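You operate a simulated robot arm through the tools that you are given. There is no shell and no other tool.

You run a simulated robot arm. Do the job below in one go: nothing can be reset, and whatever is moved stays where it is left.

## Task
Put things in order on the top of the fixed bench. At the end: the black brush stands where the green rag stood; the yellow cup stands where the gold brass round flange stood; the gold brass round flange from the top of the fixed bench is on the brown carton; the green rag stands where the yellow cup stood; whatever was shut is shut again. Leave all else as you found it, and nothing knocked over.

It is judged by the outcome, as a careful person would: the job done as asked, and still so three seconds after it is handed in. It fails if anything else is knocked over, pushed out of place, dropped, spilled or broken.

## Robot
A 6-joint arm with a two-finger parallel gripper, fixed in place. Base frame: the origin is at the foot of the arm, x ahead of it, y to its left, z up; the work surface is at about z = 0. Lengths are in m, angles in degrees, forces in N, time in s.
With the tool pointing down near the work surface it reaches from about 0.14 to 0.58 m from the base axis. Its first joint turns from -66.0 to 66.0 degrees. Payload 2.1 kg.
The TCP is the grasp point between the finger pads, 0.03 m short of the fingertips. In the tool frame z runs along the fingers and y along their closing line. Largest opening 0.094 m; finger width 0.028, thickness 0.01; the body of the gripper, 0.05 by 0.096 m, starts 0.055 m behind the TCP.
Orientation is that of the tool frame in the base frame, as a unit quaternion [x, y, z, w]. With the fingers straight down and closing along the base's y, the tool's x points along the base's -x, its y along +y and its z along -z.

## Interface
- The arm moves only by the tool apply_moves. Its argument "targets" is a list of rows, each a list of 7 numbers: the shift along the tool's x, y, z in m, then the turn, a rotation vector about the tool's x, y, z in degrees, then the opening in per cent of the stroke, from 0 (shut) to 100 (fully open). In form: [[x, y, z, wx, wy, wz, grip], ...]. A call has 1 to 20 rows; each row shifts and turns the commanded pose from where the row before left it, along the tool's axes as they then stand. A row lasts 0.2 s, in which the tool goes at most 0.05 m and 8.6 degrees; a call with a longer step from one row to the next is refused whole, and so is a gripper value outside its range. Where a pose cannot be reached the arm comes as near as it can. A force on the tool above 40 N (or 10 N above the force at the start of the call, whichever is more), or a blocked arm, ends the call early, and 0.2 s more pass. Each finger travels about 0.072 m/s and halts on what it meets, pressing with about 34 N; the grip force reading is that of the motor and also rises with nothing between the fingers. The clock runs only during rows and for 0.2 s after the last one: add rows that do not move to give the fingers time. It gives the time, the measured TCP pose, the force on the tool (base axes), the opening and the grip force at its end, in the units of the frame above (readings bear some noise), with the torque about the TCP (base axes, N m) and any sound that the robot's microphone picked up.
- Cameras (640 x 400 px; columns grow to the right, rows downward): "scene" is fixed at [0.0529, -0.3752, 0.4803]; the picture's right is [0.77, -0.64, 0.00], its down [-0.39, -0.47, -0.79] and it looks along [0.51, 0.61, -0.61] (base axes); focal length 214 px, centre (320, 200). "wrist" rides on the gripper at [0.076, 0.014, -0.102] in the tool frame; the picture's right is [-0.18, 0.98, 0.00], its down [-0.75, -0.14, -0.64] and it looks along [-0.63, -0.12, 0.77] (tool axes); focal length 243 px, centre (320, 200). There is no depth. A picture from a camera that has moved, and an enlarged one, comes with that camera's place and axes in the base frame and with its lens.
- capture(camera): a new picture of that camera. It takes no simulated time.
- close_up(camera, box): a new picture of the part [left, top, right, bottom] of that camera's present view, enlarged. It takes no simulated time.
- close_job(): hands the job in; it is judged then, once.

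Places have to be worked out from the pictures, the camera data and where the tool is seen. Open the gripper and draw the arm clear of the work before you hand the job in, unless the task says otherwise.

The tools are called after ">>>" by a JSON object that holds its "name" and its "arguments". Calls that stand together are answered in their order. apply_moves: Moves the arm, as the interface text tells. Its arguments: {"type":"object","properties":{"targets":{"type":"array"}},"required":["targets"]} The other tools are called the same way: capture (camera) takes a picture; close_up (camera, box) takes an enlarged picture of a part of a camera's view; close_job () hands the job in.

At the start:

```text
clock: 0.0
position: [0.3261, -0.1911, 0.3744]
ee_rot: [-0.001, 1.0, 0.0, -0.001]
wrist_force: [-0.3, -0.2, -1.3]
wrist_torque: [-0.02, 0.01, -0.01]
gripper_width: 0.0939
grip_force: 0.1
```

scene: 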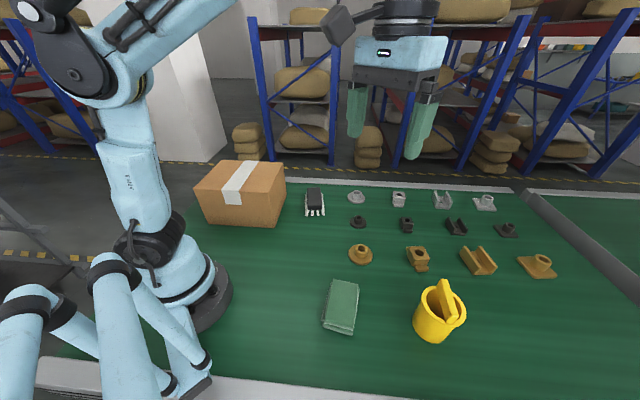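
wrist: 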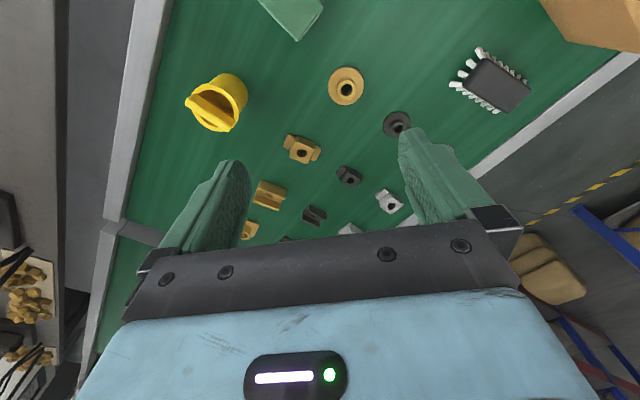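

I'll begin by looking at both views in more detail to identify the objects and their places.

>>> {"name": "close_up", "arguments": {"camera": "scene", "box": [180, 140, 420, 290]}}

>>> {"name": "close_up", "arguments": {"camera": "scene", "box": [300, 220, 540, 370]}}

>>> {"name": "close_up", "arguments": {"camera": "wrist", "box": [160, 0, 400, 150]}}

>>> {"name": "close_up", "arguments": {"camera": "wrist", "box": [400, 0, 640, 150]}}

```text
2.67 times, centred on (300, 215) of scene
camera zoom: at [0.0529, -0.3752, 0.4803], right [0.77, -0.64, 0.0], down [-0.39, -0.47, -0.79], along [0.51, 0.61, -0.61], focal length 572 px, centre (373, 160)
```

zoom: 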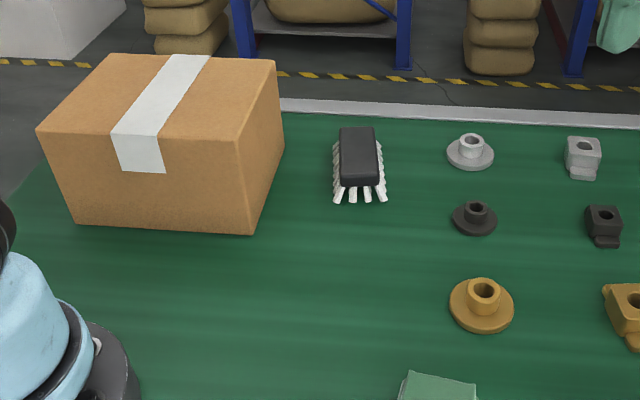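

```text
2.67 times, centred on (420, 295) of scene
camera zoom: at [0.0529, -0.3752, 0.4803], right [0.77, -0.64, 0.0], down [-0.39, -0.47, -0.79], along [0.51, 0.61, -0.61], focal length 572 px, centre (53, -53)
```

zoom: 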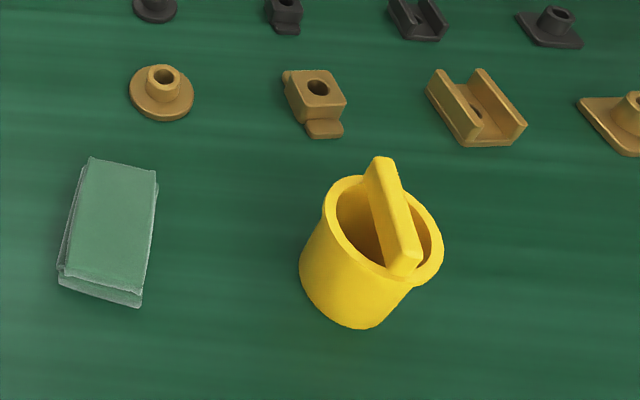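

```text
2.67 times, centred on (280, 75) of wrist
camera zoom: at [0.2498, -0.1778, 0.4786], right [0.18, 0.98, 0.0], down [0.75, -0.14, 0.64], along [0.63, -0.12, -0.77], focal length 647 px, centre (427, 533)
```

zoom: 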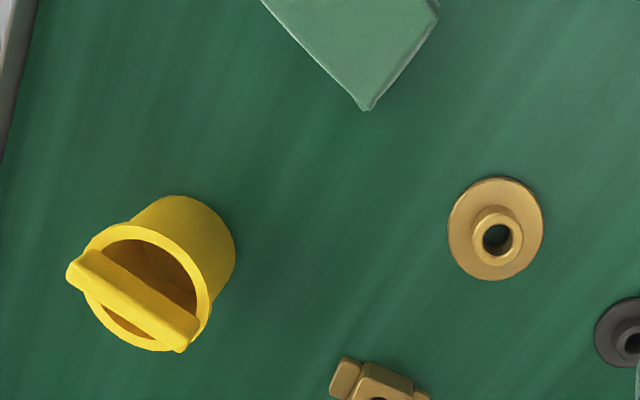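

```text
2.67 times, centred on (520, 75) of wrist
camera zoom: at [0.2498, -0.1778, 0.4786], right [0.18, 0.98, 0.0], down [0.75, -0.14, 0.64], along [0.63, -0.12, -0.77], focal length 647 px, centre (-213, 533)
```

zoom: 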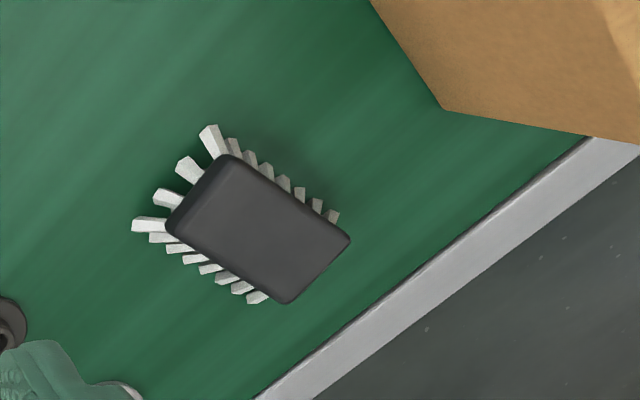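

The gold flange looks to be at about (0.379, -0.158), the rag near (0.241, -0.226), the cup near (0.356, -0.371) with a bar handle across its mouth, the brush near (0.42, 0.096), and the carton top at z≈0.137, centred near (0.234, 0.22). I move above the flange first, staying high, and look again with the wrist camera.

>>> {"name": "apply_moves", "arguments": {"targets": [[-0.01325, 0.00825, 0.031, 0, 0, 0, 100], [-0.01325, 0.00825, 0.031, 0, 0, 0, 100], [-0.01325, 0.00825, 0.031, 0, 0, 0, 100], [-0.01325, 0.00825, 0.031, 0, 0, 0, 100], [0, 0, 0, 0, 0, 0, 100]]}}

>>> {"name": "capture", "arguments": {"camera": "wrist"}}

>>> {"name": "capture", "arguments": {"camera": "scene"}}

```text
clock: 1.2
position: [0.3789, -0.1598, 0.2504]
ee_rot: [0.0, 1.0, 0.0, 0.0]
wrist_force: [-0.4, -0.1, 0.1]
wrist_torque: [0.01, 0.0, 0.0]
gripper_width: 0.0942
grip_force: 0.0
```

```text
taken
camera wrist: at [0.3024, -0.1442, 0.354], right [0.18, 0.98, 0.0], down [0.75, -0.14, 0.64], along [0.63, -0.12, -0.77], focal length 243 px, centre (320, 200)
```

wrist: 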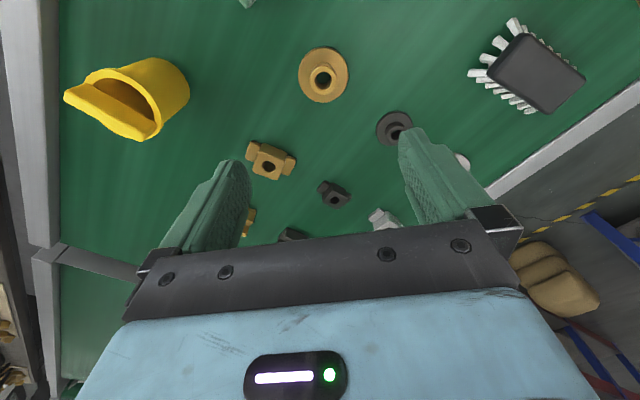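

```text
taken
```

scene: 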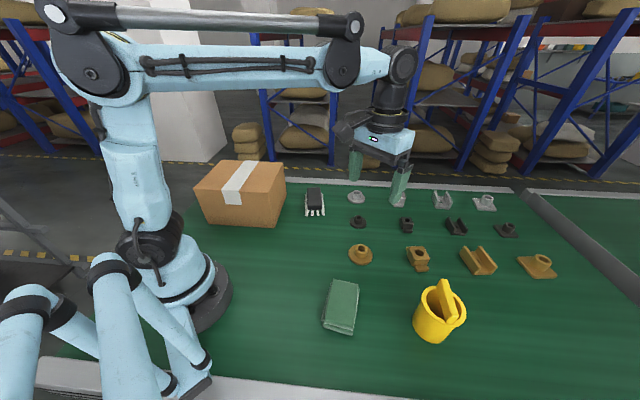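

The arm is above the flange. I take enlarged wrist views of the flange and the cup to pin them down.

>>> {"name": "close_up", "arguments": {"camera": "wrist", "box": [260, 25, 388, 105]}}

>>> {"name": "close_up", "arguments": {"camera": "wrist", "box": [50, 45, 210, 145]}}

>>> {"name": "close_up", "arguments": {"camera": "wrist", "box": [440, 0, 640, 125]}}

```text
5.00 times, centred on (324, 65) of wrist
camera zoom: at [0.3024, -0.1442, 0.354], right [0.18, 0.98, 0.0], down [0.75, -0.14, 0.64], along [0.63, -0.12, -0.77], focal length 1213 px, centre (300, 875)
```

zoom: 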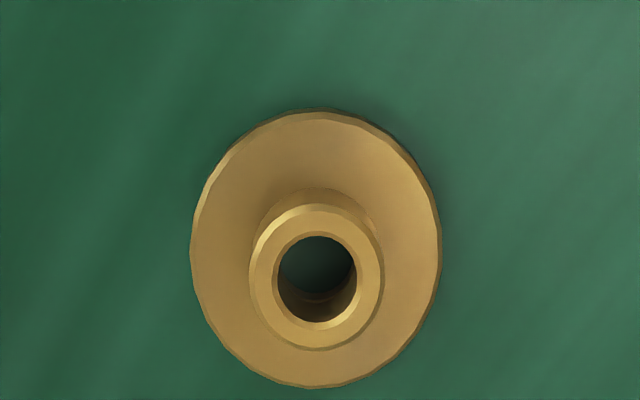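

```text
4.00 times, centred on (130, 95) of wrist
camera zoom: at [0.3024, -0.1442, 0.354], right [0.18, 0.98, 0.0], down [0.75, -0.14, 0.64], along [0.63, -0.12, -0.77], focal length 970 px, centre (1080, 620)
```

zoom: 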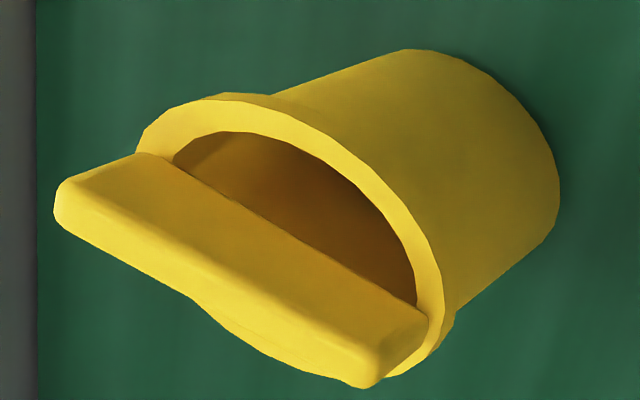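

```text
3.20 times, centred on (540, 62) of wrist
camera zoom: at [0.3024, -0.1442, 0.354], right [0.18, 0.98, 0.0], down [0.75, -0.14, 0.64], along [0.63, -0.12, -0.77], focal length 776 px, centre (-384, 640)
```

zoom: 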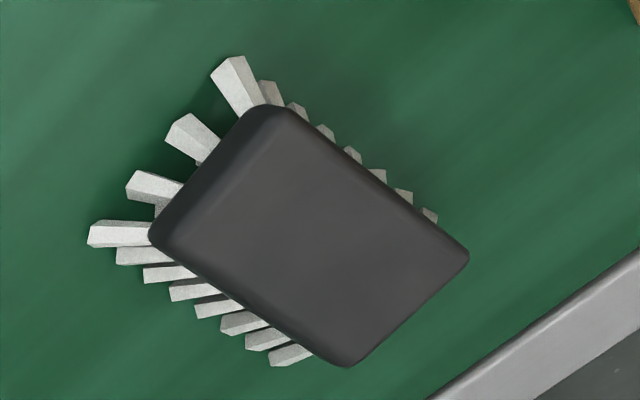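

The flange's disk is about 65 mm and its hub about 33 mm wide, centred near (0.380, -0.155). I centre over it and descend to just above the hub.

>>> {"name": "apply_moves", "arguments": {"targets": [[-0.001, 0.004, 0.03, 0, 0, 0, 100], [0, 0, 0.04, 0, 0, 0, 100], [0, 0, 0.04, 0, 0, 0, 100], [0, 0, 0.04, 0, 0, 0, 100], [0, 0, 0.03, 0, 0, 0, 100], [0, 0, 0.0, 0, 0, 0, 100]]}}

>>> {"name": "capture", "arguments": {"camera": "wrist"}}

>>> {"name": "close_up", "arguments": {"camera": "scene", "box": [290, 170, 450, 270]}}

```text
clock: 2.6
position: [0.3798, -0.156, 0.0715]
ee_rot: [0.0, 1.0, 0.0, 0.001]
wrist_force: [0.0, 0.0, -0.1]
wrist_torque: [0.03, 0.03, -0.01]
gripper_width: 0.094
grip_force: 0.0
```

```text
taken
camera wrist: at [0.3035, -0.1415, 0.1743], right [0.18, 0.98, 0.0], down [0.75, -0.14, 0.64], along [0.63, -0.12, -0.77], focal length 243 px, centre (320, 200)
```

wrist: 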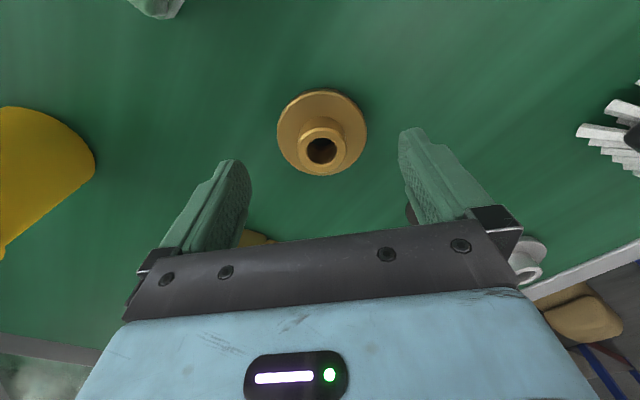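

```text
4.00 times, centred on (370, 220) of scene
camera zoom: at [0.0529, -0.3752, 0.4803], right [0.77, -0.64, 0.0], down [-0.39, -0.47, -0.79], along [0.51, 0.61, -0.61], focal length 858 px, centre (120, 120)
```

zoom: 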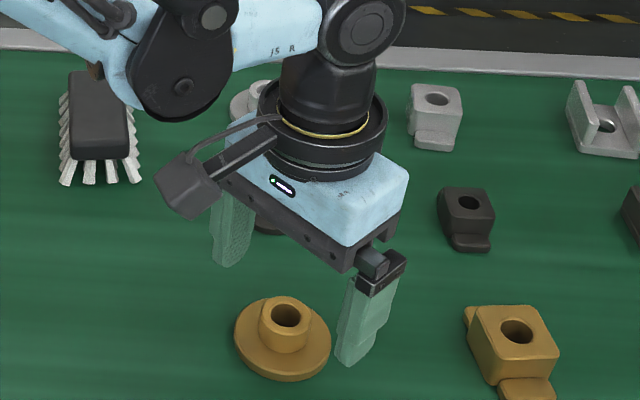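

The hub centre computes to (0.3805, -0.154) and its top to z≈0.027, so the tool is aligned. I lower to z≈0.042 so the tips straddle the hub just above the disk.

>>> {"name": "apply_moves", "arguments": {"targets": [[-0.0005, 0.001, 0.015, 0, 0, 0, 100], [0, 0, 0.014, 0, 0, 0, 100], [0, 0, 0, 0, 0, 0, 100]]}}

>>> {"name": "capture", "arguments": {"camera": "wrist"}}

>>> {"name": "close_up", "arguments": {"camera": "scene", "box": [310, 200, 438, 280]}}

```text
clock: 3.4
position: [0.3803, -0.1545, 0.041]
ee_rot: [0.0, 1.0, 0.0, 0.0]
wrist_force: [-0.2, -0.7, 0.9]
wrist_torque: [-0.01, -0.02, 0.0]
gripper_width: 0.094
grip_force: 0.1
```

```text
taken
camera wrist: at [0.304, -0.1398, 0.1453], right [0.18, 0.98, 0.0], down [0.75, -0.14, 0.64], along [0.63, -0.12, -0.77], focal length 243 px, centre (320, 200)
```

wrist: 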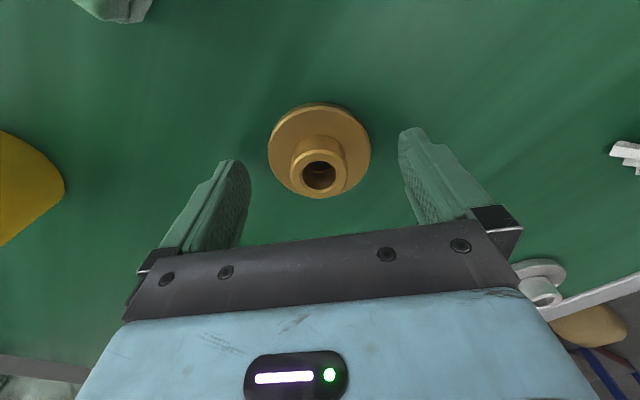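

```text
5.00 times, centred on (374, 240) of scene
camera zoom: at [0.0529, -0.3752, 0.4803], right [0.77, -0.64, 0.0], down [-0.39, -0.47, -0.79], along [0.51, 0.61, -0.61], focal length 1072 px, centre (50, 0)
```

zoom: 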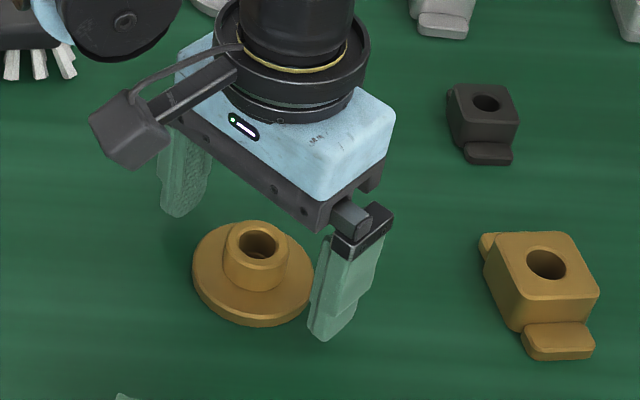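

The tip midpoint coincides with the disk centre in the scene view, so I close on the hub.

>>> {"name": "apply_moves", "arguments": {"targets": [[0, 0, 0, 0, 0, 0, 0], [0, 0, 0, 0, 0, 0, 0], [0, 0, 0, 0, 0, 0, 0], [0, 0, 0, 0, 0, 0, 0], [0, 0, 0, 0, 0, 0, 0]]}}

>>> {"name": "capture", "arguments": {"camera": "wrist"}}

```text
clock: 4.6
position: [0.3806, -0.1554, 0.0418]
ee_rot: [0.0, 1.0, 0.001, 0.0]
wrist_force: [0.2, -5.0, 3.0]
wrist_torque: [-0.04, -0.04, -0.02]
gripper_width: 0.0329
grip_force: 33.7
```

```text
taken
camera wrist: at [0.304, -0.14, 0.1455], right [0.18, 0.98, 0.0], down [0.75, -0.14, 0.64], along [0.63, -0.12, -0.77], focal length 243 px, centre (320, 200)
```

wrist: 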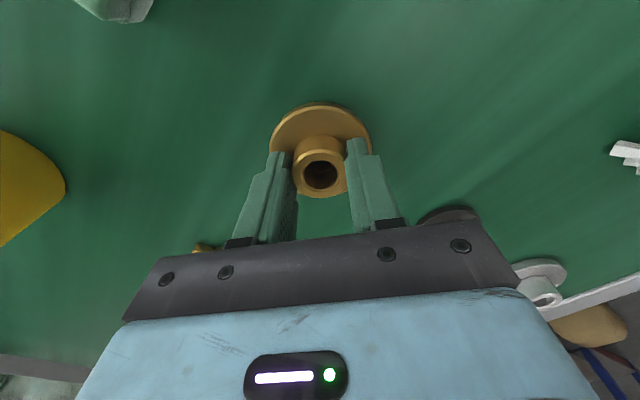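

The gripper stopped at 32.9 mm on the hub. I lift it gently and check that it comes along.

>>> {"name": "apply_moves", "arguments": {"targets": [[0, 0, -0.01, 0, 0, 0, 0], [0, 0, -0.02, 0, 0, 0, 0], [0, 0, -0.04, 0, 0, 0, 0], [0, 0, -0.04, 0, 0, 0, 0], [0, 0, 0, 0, 0, 0, 0]]}}

>>> {"name": "capture", "arguments": {"camera": "scene"}}

>>> {"name": "capture", "arguments": {"camera": "wrist"}}

```text
clock: 5.8
position: [0.3801, -0.1557, 0.1532]
ee_rot: [0.0, 1.0, 0.0, 0.0]
wrist_force: [-0.3, 0.4, -3.6]
wrist_torque: [0.01, 0.0, 0.01]
gripper_width: 0.033
grip_force: 33.6
```

```text
taken
```

scene: 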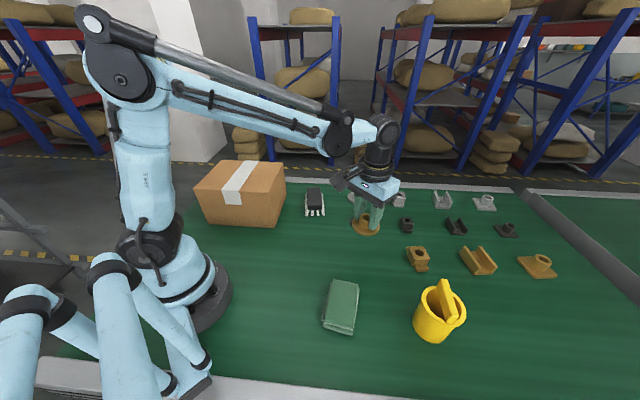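

```text
taken
camera wrist: at [0.3043, -0.14, 0.2563], right [0.18, 0.98, 0.0], down [0.75, -0.14, 0.64], along [0.63, -0.12, -0.77], focal length 243 px, centre (320, 200)
```

wrist: 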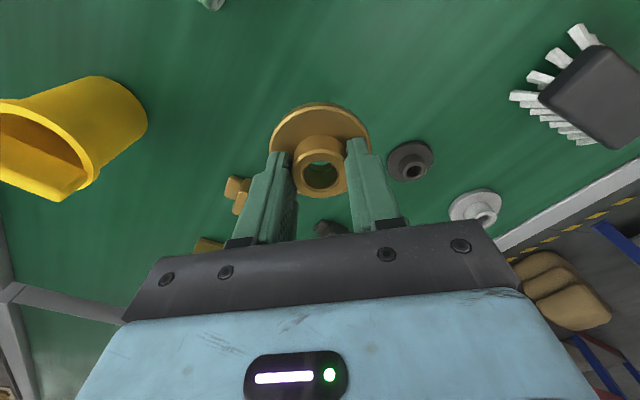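

The flange is held securely (about 3.6 N). I raise it further and carry it in an arc to above the carton centre at about (0.235, 0.222).

>>> {"name": "apply_moves", "arguments": {"targets": [[0, 0, -0.045, 0, 0, 0, 0], [0, 0, -0.045, 0, 0, 0, 0], [0, 0, -0.045, 0, 0, 0, 0], [0.0145, 0.0378, 0, 0, 0, 0, 0], [0.0145, 0.0378, 0, 0, 0, 0, 0], [0.0145, 0.0378, 0, 0, 0, 0, 0], [0.0145, 0.0378, 0, 0, 0, 0, 0], [0.0145, 0.0378, 0, 0, 0, 0, 0], [0.0145, 0.0378, 0, 0, 0, 0, 0], [0.0145, 0.0378, 0, 0, 0, 0, 0], [0.0145, 0.0378, 0, 0, 0, 0, 0], [0.0145, 0.0378, 0, 0, 0, 0, 0], [0.0145, 0.0378, 0, 0, 0, 0, 0], [0, 0, 0, 0, 0, 0, 0]]}}

>>> {"name": "capture", "arguments": {"camera": "scene"}}

>>> {"name": "capture", "arguments": {"camera": "wrist"}}

```text
clock: 8.8
position: [0.2347, 0.2224, 0.2879]
ee_rot: [0.0, 1.0, 0.0, 0.0]
wrist_force: [0.1, -0.2, -3.9]
wrist_torque: [0.01, 0.01, 0.0]
gripper_width: 0.0331
grip_force: 33.7
```

```text
taken
```

scene: 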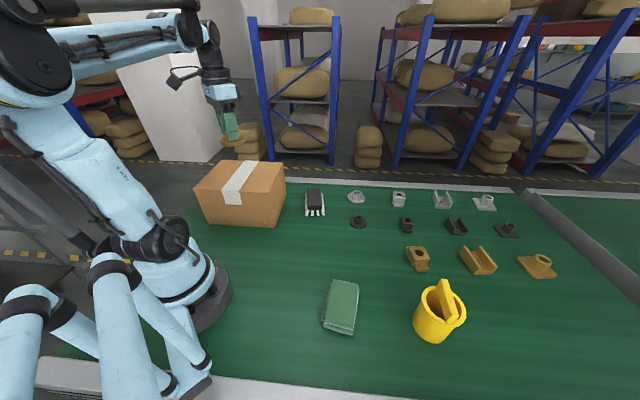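

```text
taken
camera wrist: at [0.1588, 0.2379, 0.3911], right [0.18, 0.98, 0.0], down [0.75, -0.14, 0.64], along [0.63, -0.12, -0.77], focal length 243 px, centre (320, 200)
```

wrist: 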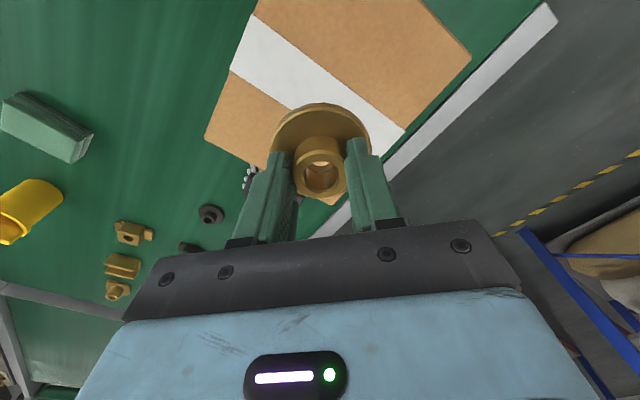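

The wrist view confirms the carton corners match my estimate (top z≈0.137). I descend to about 2 cm above contact.

>>> {"name": "apply_moves", "arguments": {"targets": [[0, 0, 0.03, 0, 0, 0, 0], [0, 0, 0.03, 0, 0, 0, 0], [0, 0, 0.03, 0, 0, 0, 0], [0, 0, 0, 0, 0, 0, 0]]}}

>>> {"name": "close_up", "arguments": {"camera": "scene", "box": [160, 100, 320, 200]}}

>>> {"name": "capture", "arguments": {"camera": "wrist"}}

```text
clock: 9.8
position: [0.2363, 0.2216, 0.1977]
ee_rot: [0.0, 1.0, 0.001, -0.001]
wrist_force: [0.5, 0.0, -2.5]
wrist_torque: [-0.01, -0.01, 0.04]
gripper_width: 0.0332
grip_force: 34.1
```

```text
4.00 times, centred on (240, 150) of scene
camera zoom: at [0.0529, -0.3752, 0.4803], right [0.77, -0.64, 0.0], down [-0.39, -0.47, -0.79], along [0.51, 0.61, -0.61], focal length 858 px, centre (640, 400)
```

zoom: 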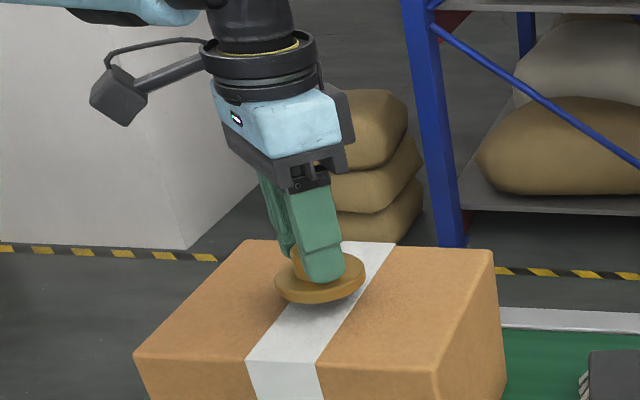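

```text
taken
camera wrist: at [0.159, 0.2378, 0.3001], right [0.18, 0.98, 0.0], down [0.75, -0.14, 0.64], along [0.63, -0.12, -0.77], focal length 243 px, centre (320, 200)
```

wrist: 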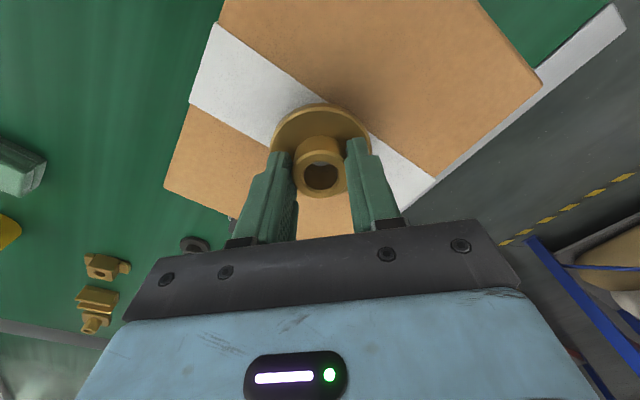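

The flange hovers roughly 2 cm over the tape at the carton centre. I lower in small steps, watching the force.

>>> {"name": "apply_moves", "arguments": {"targets": [[0, 0, 0.005, 0, 0, 0, 0], [0, 0, 0.005, 0, 0, 0, 0], [0, 0, 0.004, 0, 0, 0, 0], [0, 0, 0, 0, 0, 0, 0]]}}

>>> {"name": "close_up", "arguments": {"camera": "scene", "box": [200, 140, 280, 190]}}

```text
clock: 10.8
position: [0.2355, 0.2225, 0.184]
ee_rot: [0.0, 1.0, 0.0, -0.001]
wrist_force: [0.7, 0.8, -2.5]
wrist_torque: [-0.01, 0.0, 0.0]
gripper_width: 0.0331
grip_force: 33.9
```

```text
8.00 times, centred on (240, 165) of scene
camera zoom: at [0.0529, -0.3752, 0.4803], right [0.77, -0.64, 0.0], down [-0.39, -0.47, -0.79], along [0.51, 0.61, -0.61], focal length 1716 px, centre (960, 480)
```

zoom: 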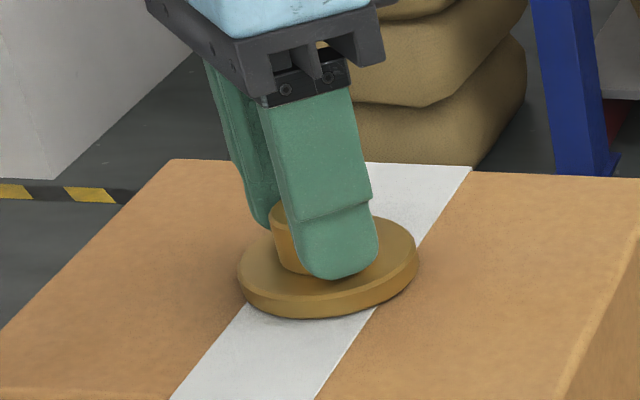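

Still unloaded (force unchanged) but very close now. I continue down in 2 mm steps.

>>> {"name": "apply_moves", "arguments": {"targets": [[0, 0, 0.002, 0, 0, 0, 0], [0, 0, 0.002, 0, 0, 0, 0], [0, 0, 0, 0, 0, 0, 0]]}}

>>> {"name": "close_up", "arguments": {"camera": "scene", "box": [200, 140, 280, 190]}}

```text
clock: 11.6
position: [0.2364, 0.223, 0.1795]
ee_rot: [0.0, 1.0, -0.001, 0.001]
wrist_force: [-0.7, -7.8, 28.7]
wrist_torque: [-0.01, -0.04, -0.03]
gripper_width: 0.0333
grip_force: 34.1
```

```text
8.00 times, centred on (240, 165) of scene
camera zoom: at [0.0528, -0.3753, 0.4802], right [0.77, -0.64, 0.0], down [-0.39, -0.47, -0.8], along [0.51, 0.61, -0.61], focal length 1716 px, centre (960, 480)
```

zoom: 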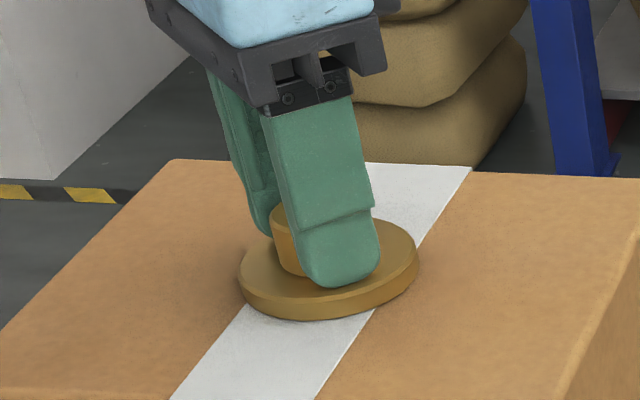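

The flange has landed (28.7 N push). I ease up 1.5 mm to relax the push, open, and then lift straight up.

>>> {"name": "apply_moves", "arguments": {"targets": [[0, 0, -0.0015, 0, 0, 0, 0], [0, 0, 0, 0, 0, 0, 0], [0, 0, 0, 0, 0, 0, 50], [0, 0, 0, 0, 0, 0, 70], [0, 0, 0, 0, 0, 0, 80], [0, 0, 0, 0, 0, 0, 80]]}}

>>> {"name": "close_up", "arguments": {"camera": "scene", "box": [200, 140, 280, 190]}}

```text
clock: 13.0
position: [0.2351, 0.2233, 0.1806]
ee_rot: [-0.001, 1.0, 0.0, 0.0]
wrist_force: [0.6, -0.1, -0.5]
wrist_torque: [-0.01, 0.02, 0.0]
gripper_width: 0.0753
grip_force: 0.1
```

```text
8.00 times, centred on (240, 165) of scene
camera zoom: at [0.0529, -0.3752, 0.4803], right [0.77, -0.64, 0.0], down [-0.39, -0.47, -0.79], along [0.51, 0.61, -0.61], focal length 1716 px, centre (960, 480)
```

zoom: 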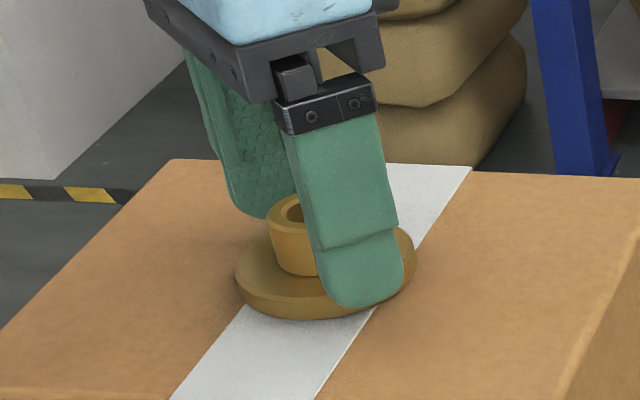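

The flange stands free on the carton. I lift clear, then travel at height to above the cup.

>>> {"name": "apply_moves", "arguments": {"targets": [[0, 0, -0.02, 0, 0, 0, 80], [0, 0, -0.04, 0, 0, 0, 80], [0, 0, -0.045, 0, 0, 0, 80], [0, 0, -0.045, 0, 0, 0, 80], [-0.00836, -0.0424, 0, 0, 0, 0, 80], [-0.00836, -0.0424, 0, 0, 0, 0, 80], [-0.00836, -0.0424, 0, 0, 0, 0, 80], [-0.00836, -0.0424, 0, 0, 0, 0, 80], [-0.00836, -0.0424, 0, 0, 0, 0, 80], [-0.00836, -0.0424, 0, 0, 0, 0, 80], [-0.00836, -0.0424, 0, 0, 0, 0, 80], [-0.00836, -0.0424, 0, 0, 0, 0, 80], [-0.00836, -0.0424, 0, 0, 0, 0, 80], [-0.00836, -0.0424, 0, 0, 0, 0, 80], [-0.00836, -0.0424, 0, 0, 0, 0, 80], [-0.00836, -0.0424, 0, 0, 0, 0, 80], [-0.00836, -0.0424, 0, 0, 0, 0, 80], [-0.00836, -0.0424, 0, 0, 0, 0, 80], [0, 0, 0, 0, 0, 0, 80]]}}

>>> {"name": "capture", "arguments": {"camera": "scene"}}

>>> {"name": "capture", "arguments": {"camera": "wrist"}}

```text
clock: 17.0
position: [0.3428, -0.3586, 0.3199]
ee_rot: [0.0, 1.0, 0.0, -0.001]
wrist_force: [0.7, 0.9, -0.5]
wrist_torque: [-0.04, 0.0, -0.02]
gripper_width: 0.0753
grip_force: 0.0
out of reach, approached as far as the arm can: row 18
```

```text
taken
```

scene: 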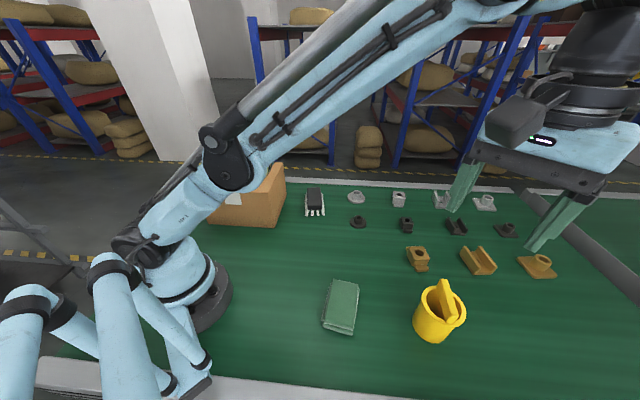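

```text
taken
camera wrist: at [0.2657, -0.3437, 0.4226], right [0.18, 0.98, 0.0], down [0.75, -0.14, 0.64], along [0.63, -0.12, -0.77], focal length 243 px, centre (320, 200)
```

wrist: 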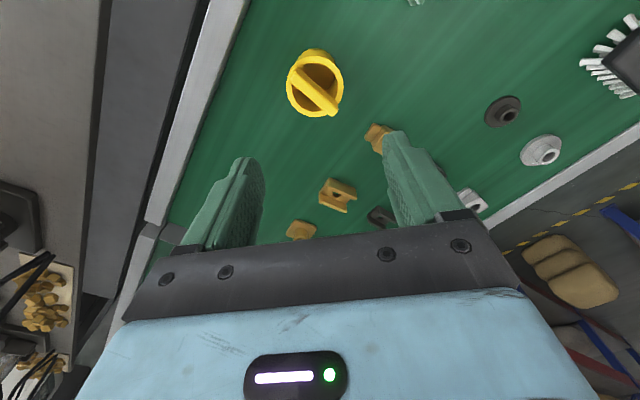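

At this height the spot is just out of reach, so I lower by 8 cm (still well over the cup) to bring it into range and look again.

>>> {"name": "apply_moves", "arguments": {"targets": [[0, 0, 0.03, 0, 0, 0, 80], [0, 0, 0.03, 0, 0, 0, 80], [0, 0, 0.02, 0, 0, 0, 80], [0, 0, 0, 0, 0, 0, 80]]}}

>>> {"name": "capture", "arguments": {"camera": "wrist"}}

>>> {"name": "close_up", "arguments": {"camera": "scene", "box": [376, 250, 504, 350]}}

```text
clock: 18.0
position: [0.3409, -0.3593, 0.2378]
ee_rot: [0.0, 1.0, 0.0, 0.0]
wrist_force: [0.1, -0.2, 0.2]
wrist_torque: [0.0, 0.0, -0.01]
gripper_width: 0.0753
grip_force: 0.0
```

```text
taken
camera wrist: at [0.2656, -0.3431, 0.3415], right [0.18, 0.98, 0.0], down [0.75, -0.14, 0.64], along [0.63, -0.12, -0.77], focal length 243 px, centre (320, 200)
```

wrist: 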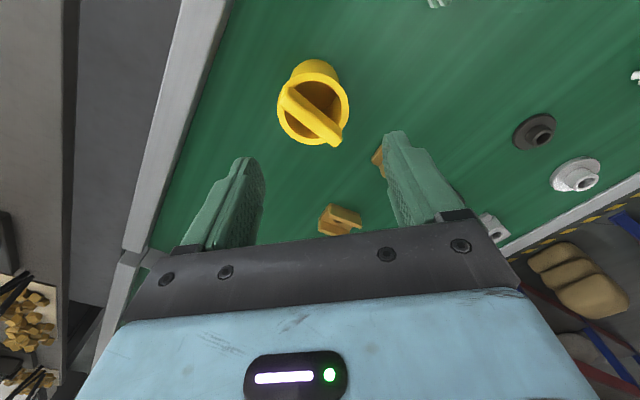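

```text
4.00 times, centred on (440, 300) of scene
camera zoom: at [0.0529, -0.3752, 0.4803], right [0.77, -0.64, 0.0], down [-0.39, -0.47, -0.79], along [0.51, 0.61, -0.61], focal length 858 px, centre (-160, -200)
```

zoom: 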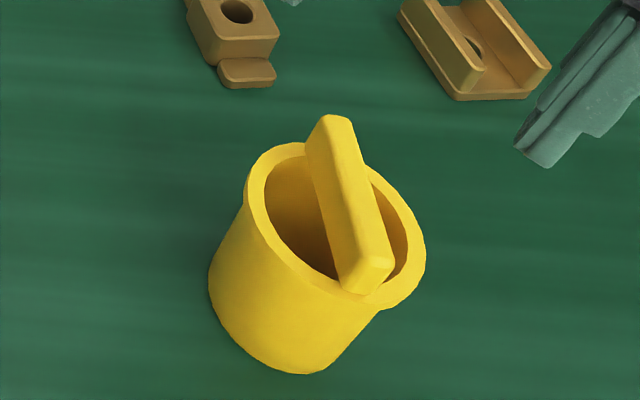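

The pose followed. I take a close-up of the cup from the wrist camera to measure the bar.

>>> {"name": "close_up", "arguments": {"camera": "wrist", "box": [256, 45, 384, 155]}}

```text
3.64 times, centred on (320, 100) of wrist
camera zoom: at [0.2656, -0.3431, 0.3415], right [0.18, 0.98, 0.0], down [0.75, -0.14, 0.64], along [0.63, -0.12, -0.77], focal length 882 px, centre (320, 564)
```

zoom: 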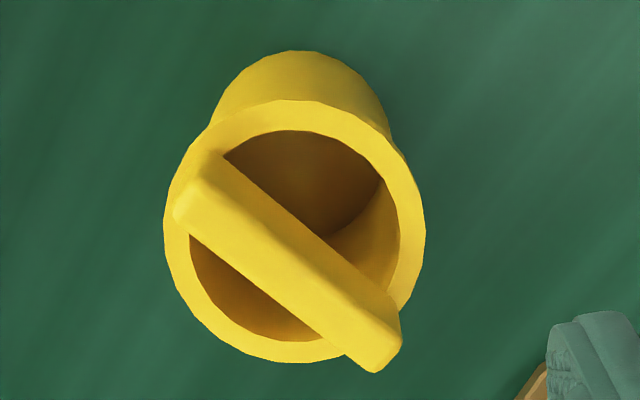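

The bar runs at about 38° in the base frame, centred near (0.355, -0.367), with its top near z≈0.105. I centre over it, lower a little and yaw the gripper by -38° so that the fingers close across the bar.

>>> {"name": "apply_moves", "arguments": {"targets": [[-0.014, -0.0077, 0.02, 0, 0, 0, 60], [0, 0, 0, 0, 0, -7.6, 50], [0, 0, 0, 0, 0, -7.6, 45], [0, 0, 0, 0, 0, -7.6, 45], [0, 0, 0, 0, 0, -7.6, 45], [0, 0, 0, 0, 0, -7.6, 45], [0, 0, 0, 0, 0, 0, 45], [0, 0, 0, 0, 0, 0, 45]]}}

>>> {"name": "capture", "arguments": {"camera": "wrist"}}

>>> {"name": "capture", "arguments": {"camera": "scene"}}

```text
clock: 19.8
position: [0.356, -0.3675, 0.2189]
ee_rot: [-0.327, 0.945, 0.0, -0.001]
wrist_force: [-0.1, -0.1, 0.3]
wrist_torque: [0.0, -0.04, 0.02]
gripper_width: 0.0427
grip_force: 0.0
```

```text
taken
camera wrist: at [0.2865, -0.4016, 0.3217], right [-0.46, 0.89, 0.0], down [0.68, 0.35, 0.64], along [0.57, 0.3, -0.77], focal length 243 px, centre (320, 200)
```

wrist: 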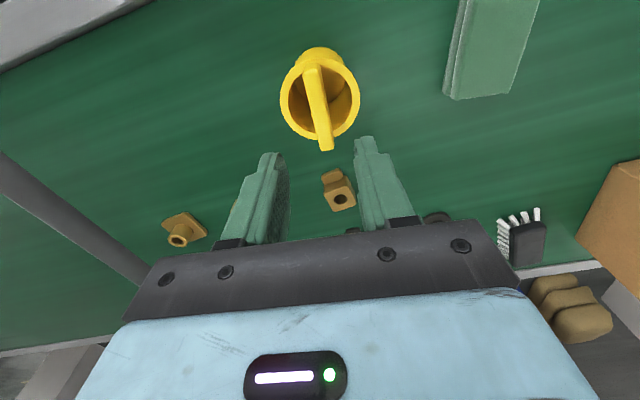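

```text
taken
```

scene: 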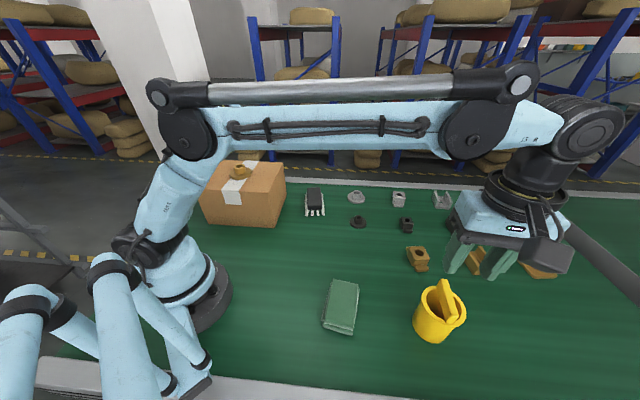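

Yaw reached. I enlarge the wrist view of the cup to check alignment of the bar with the finger plane.

>>> {"name": "close_up", "arguments": {"camera": "wrist", "box": [256, 35, 384, 155]}}

```text
3.33 times, centred on (320, 95) of wrist
camera zoom: at [0.2865, -0.4016, 0.3217], right [-0.46, 0.89, 0.0], down [0.68, 0.35, 0.64], along [0.57, 0.3, -0.77], focal length 809 px, centre (320, 550)
```

zoom: 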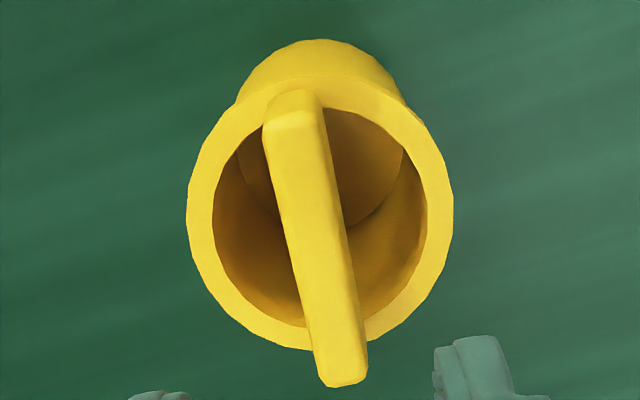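

The bar is about 14 mm wide, aligned with the finger plane, centred at (0.354, -0.367); rim at z≈0.083 and bar top ≈0.103. I fine-centre and descend to z≈0.14 to check from close before straddling it.

>>> {"name": "apply_moves", "arguments": {"targets": [[0.001, 0.0018, 0.02, 0, 0, 0, 45], [0, 0, 0.03, 0, 0, 0, 45], [0, 0, 0.028, 0, 0, 0, 45], [0, 0, 0, 0, 0, 0, 45]]}}

>>> {"name": "capture", "arguments": {"camera": "wrist"}}

>>> {"name": "close_up", "arguments": {"camera": "scene", "box": [376, 240, 504, 350]}}

```text
clock: 20.8
position: [0.353, -0.3651, 0.1406]
ee_rot: [-0.325, 0.946, 0.0, 0.0]
wrist_force: [0.0, 0.1, 0.9]
wrist_torque: [0.0, -0.02, 0.02]
gripper_width: 0.0425
grip_force: 0.0
```

```text
taken
camera wrist: at [0.2848, -0.4007, 0.2436], right [-0.46, 0.89, 0.0], down [0.68, 0.35, 0.64], along [0.57, 0.3, -0.77], focal length 243 px, centre (320, 200)
```

wrist: 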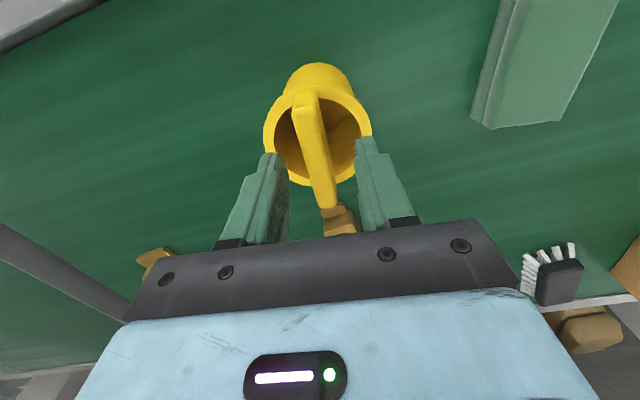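

```text
3.64 times, centred on (440, 295) of scene
camera zoom: at [0.0529, -0.3752, 0.4803], right [0.77, -0.64, 0.0], down [-0.39, -0.47, -0.79], along [0.51, 0.61, -0.61], focal length 780 px, centre (-116, -146)
```

zoom: 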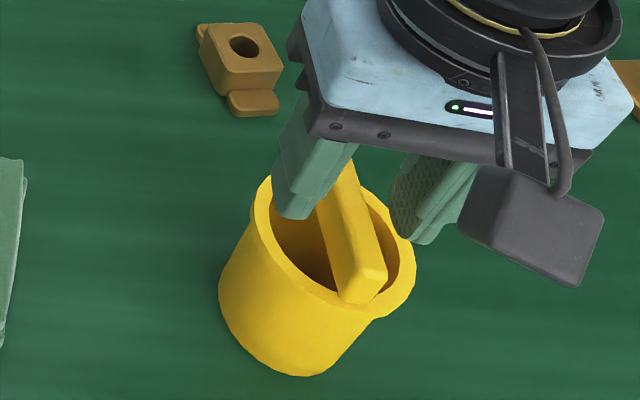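

The fingers straddle the bar nicely with the cup axis under the TCP. I lower to z≈0.116, with tips just above the rim, and close.

>>> {"name": "apply_moves", "arguments": {"targets": [[-0.001, 0, 0.012, 0, 0, 0, 45], [0, 0, 0.012, 0, 0, 0, 45], [0, 0, 0, 0, 0, 0, 45]]}}

>>> {"name": "capture", "arguments": {"camera": "wrist"}}

>>> {"name": "close_up", "arguments": {"camera": "scene", "box": [376, 240, 504, 350]}}

```text
clock: 21.4
position: [0.3546, -0.3656, 0.1218]
ee_rot: [-0.326, 0.946, 0.0, 0.0]
wrist_force: [0.9, -1.8, 18.1]
wrist_torque: [0.09, -0.04, -0.01]
gripper_width: 0.0422
grip_force: 0.0
stopped in row 3: the force on the tool passed its limit at 57 N (the readings are from after the stop); the commanded pose is now the measured one
```

```text
taken
camera wrist: at [0.2858, -0.4, 0.2249], right [-0.46, 0.89, 0.0], down [0.68, 0.35, 0.64], along [0.57, 0.3, -0.77], focal length 243 px, centre (320, 200)
```

wrist: 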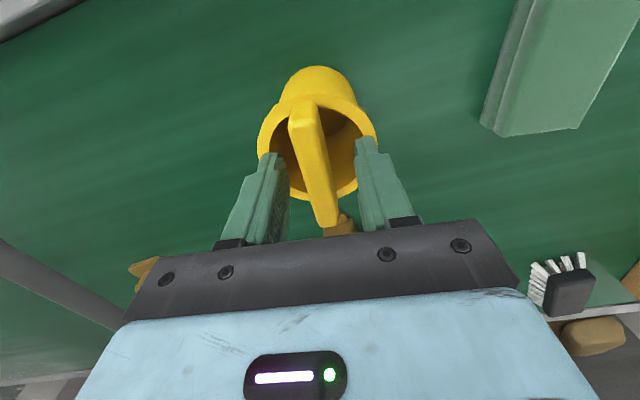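

```text
3.64 times, centred on (440, 295) of scene
camera zoom: at [0.0528, -0.3752, 0.4803], right [0.77, -0.64, 0.0], down [-0.39, -0.47, -0.79], along [0.51, 0.61, -0.61], focal length 780 px, centre (-116, -146)
```

zoom: 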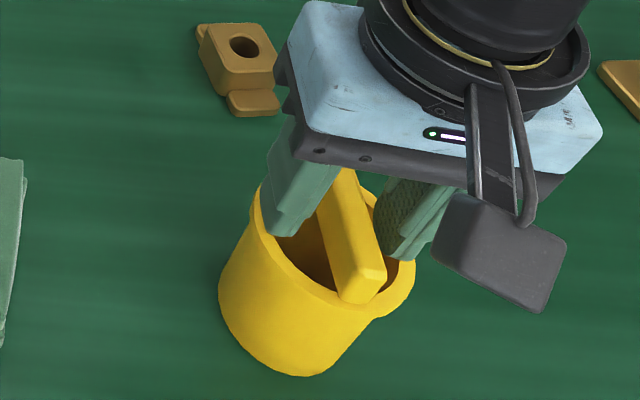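

The tips touched the rim at TCP z=0.122, so the rim is at z≈0.091. I back off slightly and look closely before closing.

>>> {"name": "apply_moves", "arguments": {"targets": [[0, 0, -0.004, 0, 0, 0, 45], [0, 0, 0, 0, 0, 0, 45]]}}

>>> {"name": "close_up", "arguments": {"camera": "wrist", "box": [240, 60, 400, 240]}}

>>> {"name": "close_up", "arguments": {"camera": "scene", "box": [396, 260, 484, 350]}}

```text
clock: 22.0
position: [0.3552, -0.3647, 0.1247]
ee_rot: [-0.325, 0.946, 0.0, -0.001]
wrist_force: [-0.1, 0.1, 0.1]
wrist_torque: [0.02, -0.02, 0.03]
gripper_width: 0.0423
grip_force: 0.1
```

```text
2.22 times, centred on (320, 150) of wrist
camera zoom: at [0.2857, -0.4001, 0.228], right [-0.46, 0.89, 0.0], down [0.68, 0.35, 0.64], along [0.57, 0.3, -0.77], focal length 539 px, centre (320, 311)
```

zoom: 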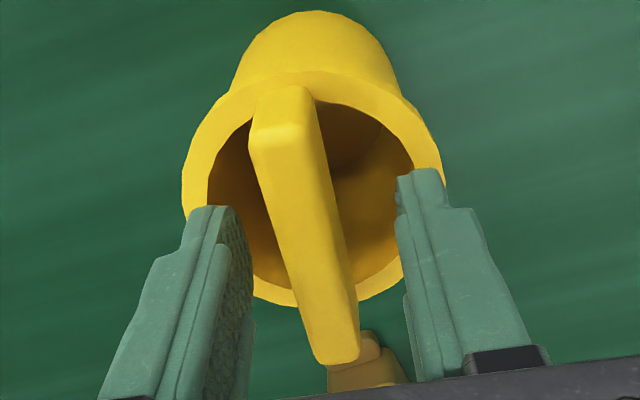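

```text
4.44 times, centred on (440, 305) of scene
camera zoom: at [0.0529, -0.3752, 0.4803], right [0.77, -0.64, 0.0], down [-0.39, -0.47, -0.79], along [0.51, 0.61, -0.61], focal length 953 px, centre (-213, -267)
```

zoom: 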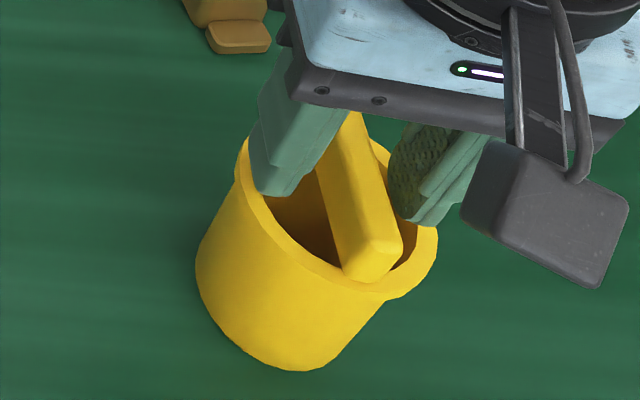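

The bar is well centred between the fingers (offset under 2 mm) and parallel to them, with the tips about 3 mm above the rim. I close on the bar.

>>> {"name": "apply_moves", "arguments": {"targets": [[-0.001, -0.001, 0.0012, 0, 0, 0, 45], [0, 0, 0, 0, 0, 0, 20], [0, 0, 0, 0, 0, 0, 0], [0, 0, 0, 0, 0, 0, 0], [0, 0, 0, 0, 0, 0, 0], [0, 0, 0, 0, 0, 0, 0]]}}

>>> {"name": "close_up", "arguments": {"camera": "wrist", "box": [240, 60, 400, 240]}}

>>> {"name": "close_up", "arguments": {"camera": "scene", "box": [396, 260, 484, 350]}}

```text
clock: 23.4
position: [0.3565, -0.3654, 0.1236]
ee_rot: [-0.326, 0.945, 0.0, -0.001]
wrist_force: [-0.2, 0.8, -0.8]
wrist_torque: [-0.03, -0.04, -0.03]
gripper_width: 0.0176
grip_force: 34.4
```

```text
2.22 times, centred on (320, 150) of wrist
camera zoom: at [0.2871, -0.4002, 0.2266], right [-0.46, 0.89, 0.0], down [0.68, 0.35, 0.64], along [0.57, 0.3, -0.77], focal length 539 px, centre (320, 311)
```

zoom: 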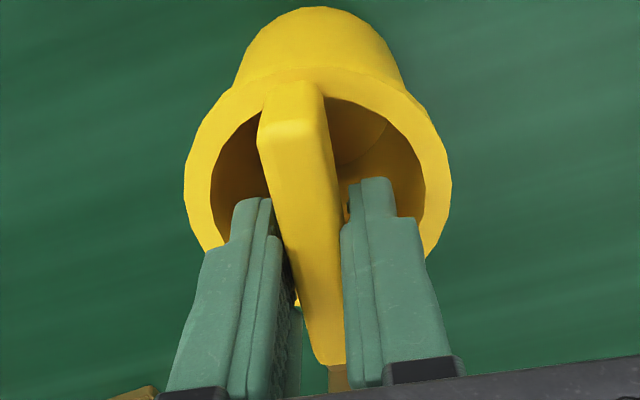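

```text
4.44 times, centred on (440, 305) of scene
camera zoom: at [0.0529, -0.3752, 0.4802], right [0.77, -0.64, 0.0], down [-0.39, -0.47, -0.79], along [0.51, 0.61, -0.61], focal length 953 px, centre (-213, -267)
```

zoom: 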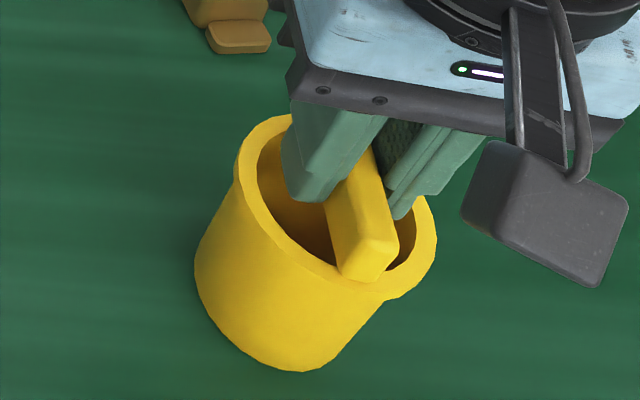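

The bar is gripped at 17.6 mm. I lift a little and check that the whole cup comes up level.

>>> {"name": "apply_moves", "arguments": {"targets": [[0, 0, -0.005, 0, 0, 0, 0], [0, 0, -0.01, 0, 0, 0, 0], [0, 0, -0.015, 0, 0, 0, 0], [0, 0, 0, 0, 0, 0, 0]]}}

>>> {"name": "capture", "arguments": {"camera": "wrist"}}

>>> {"name": "close_up", "arguments": {"camera": "scene", "box": [376, 230, 504, 350]}}

```text
clock: 24.4
position: [0.3557, -0.3654, 0.1536]
ee_rot: [-0.326, 0.945, 0.0, 0.0]
wrist_force: [0.2, 0.4, -1.2]
wrist_torque: [-0.01, 0.02, 0.01]
gripper_width: 0.0178
grip_force: 34.2
```

```text
taken
camera wrist: at [0.2871, -0.4005, 0.257], right [-0.46, 0.89, 0.0], down [0.68, 0.35, 0.64], along [0.57, 0.3, -0.77], focal length 243 px, centre (320, 200)
```

wrist: 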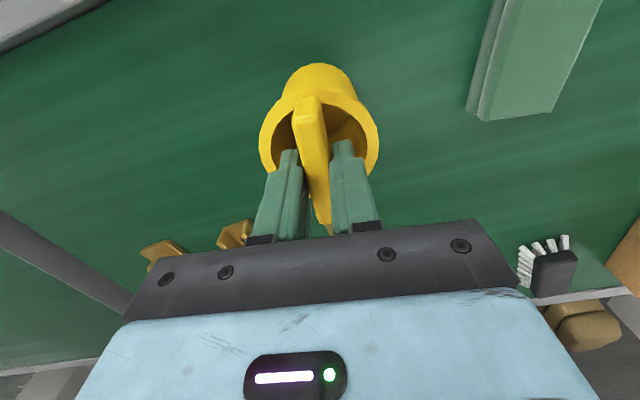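

```text
3.33 times, centred on (440, 290) of scene
camera zoom: at [0.0529, -0.3752, 0.4802], right [0.77, -0.64, 0.0], down [-0.39, -0.47, -0.79], along [0.51, 0.61, -0.61], focal length 715 px, centre (-80, -100)
```

zoom: 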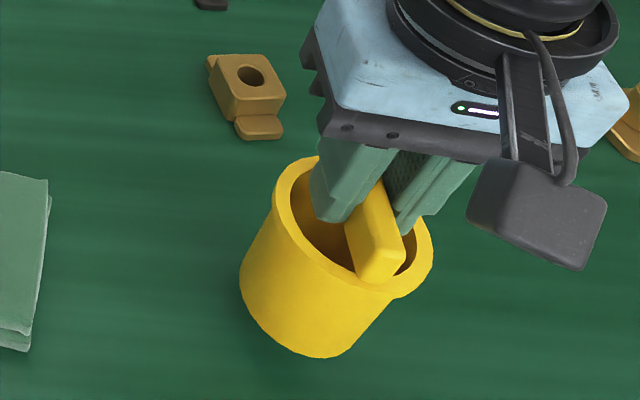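

The whole cup lifts level. I raise it a bit more and carry it to the flange's former spot at (0.380, -0.155), keeping its orientation.

>>> {"name": "apply_moves", "arguments": {"targets": [[0, 0, -0.02, 0, 0, 0, 0], [0, 0, -0.02, 0, 0, 0, 0], [-0.0252, 0.025, 0, 0, 0, 0, 0], [-0.0252, 0.025, 0, 0, 0, 0, 0], [-0.0252, 0.025, 0, 0, 0, 0, 0], [-0.0252, 0.025, 0, 0, 0, 0, 0], [-0.0252, 0.025, 0, 0, 0, 0, 0], [-0.0252, 0.025, 0, 0, 0, 0, 0], [0, 0, 0, 0, 0, 0, 0], [0, 0, 0, 0, 0, 0, 0]]}}

>>> {"name": "capture", "arguments": {"camera": "scene"}}

>>> {"name": "capture", "arguments": {"camera": "wrist"}}

```text
clock: 26.6
position: [0.3837, -0.1536, 0.1938]
ee_rot: [-0.326, 0.945, 0.0, 0.0]
wrist_force: [-0.1, 0.3, -1.5]
wrist_torque: [0.02, -0.03, -0.01]
gripper_width: 0.0175
grip_force: 34.0
```

```text
taken
```

scene: 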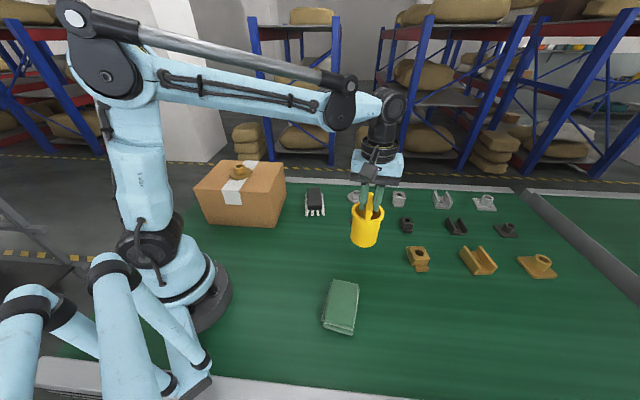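

```text
taken
camera wrist: at [0.3142, -0.1887, 0.2971], right [-0.46, 0.89, 0.0], down [0.68, 0.35, 0.64], along [0.57, 0.3, -0.77], focal length 243 px, centre (320, 200)
```

wrist: 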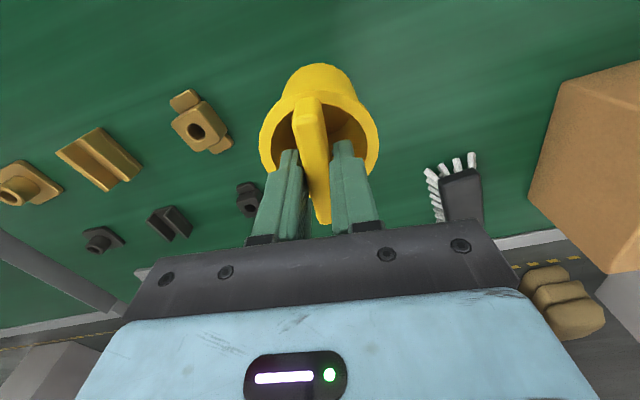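

The cup hangs level over the flange's spot. I descend to about 1 cm above the bench.

>>> {"name": "apply_moves", "arguments": {"targets": [[0.0012, 0.0008, 0.02, 0, 0, 0, 0], [0, 0, 0.02, 0, 0, 0, 0], [0, 0, 0.018, 0, 0, 0, 0], [0, 0, 0, 0, 0, 0, 0]]}}

>>> {"name": "close_up", "arguments": {"camera": "scene", "box": [310, 180, 420, 270]}}

```text
clock: 27.6
position: [0.3823, -0.1532, 0.1355]
ee_rot: [-0.326, 0.945, 0.0, 0.0]
wrist_force: [0.3, -0.3, -0.9]
wrist_torque: [0.02, 0.0, 0.01]
gripper_width: 0.0175
grip_force: 34.2
```

```text
4.44 times, centred on (365, 225) of scene
camera zoom: at [0.0529, -0.3752, 0.4802], right [0.77, -0.64, 0.0], down [-0.39, -0.47, -0.79], along [0.51, 0.61, -0.61], focal length 953 px, centre (120, 89)
```

zoom: 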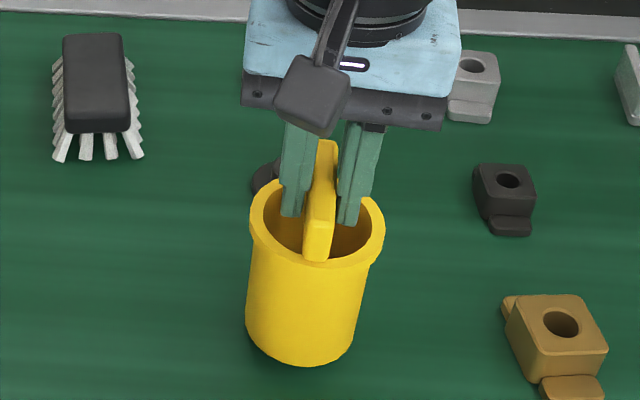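

Now small steps to touchdown, expected at TCP z≈0.1235.

>>> {"name": "apply_moves", "arguments": {"targets": [[0, 0, 0.004, 0, 0, 0, 0], [0, 0, 0.004, 0, 0, 0, 0], [0, 0, 0.0025, 0, 0, 0, 0], [0, 0, 0, 0, 0, 0, 0]]}}

```text
clock: 28.6
position: [0.3821, -0.1535, 0.1262]
ee_rot: [-0.326, 0.945, 0.0, -0.001]
wrist_force: [0.1, 0.2, -1.3]
wrist_torque: [-0.03, -0.01, 0.01]
gripper_width: 0.0177
grip_force: 34.0
```

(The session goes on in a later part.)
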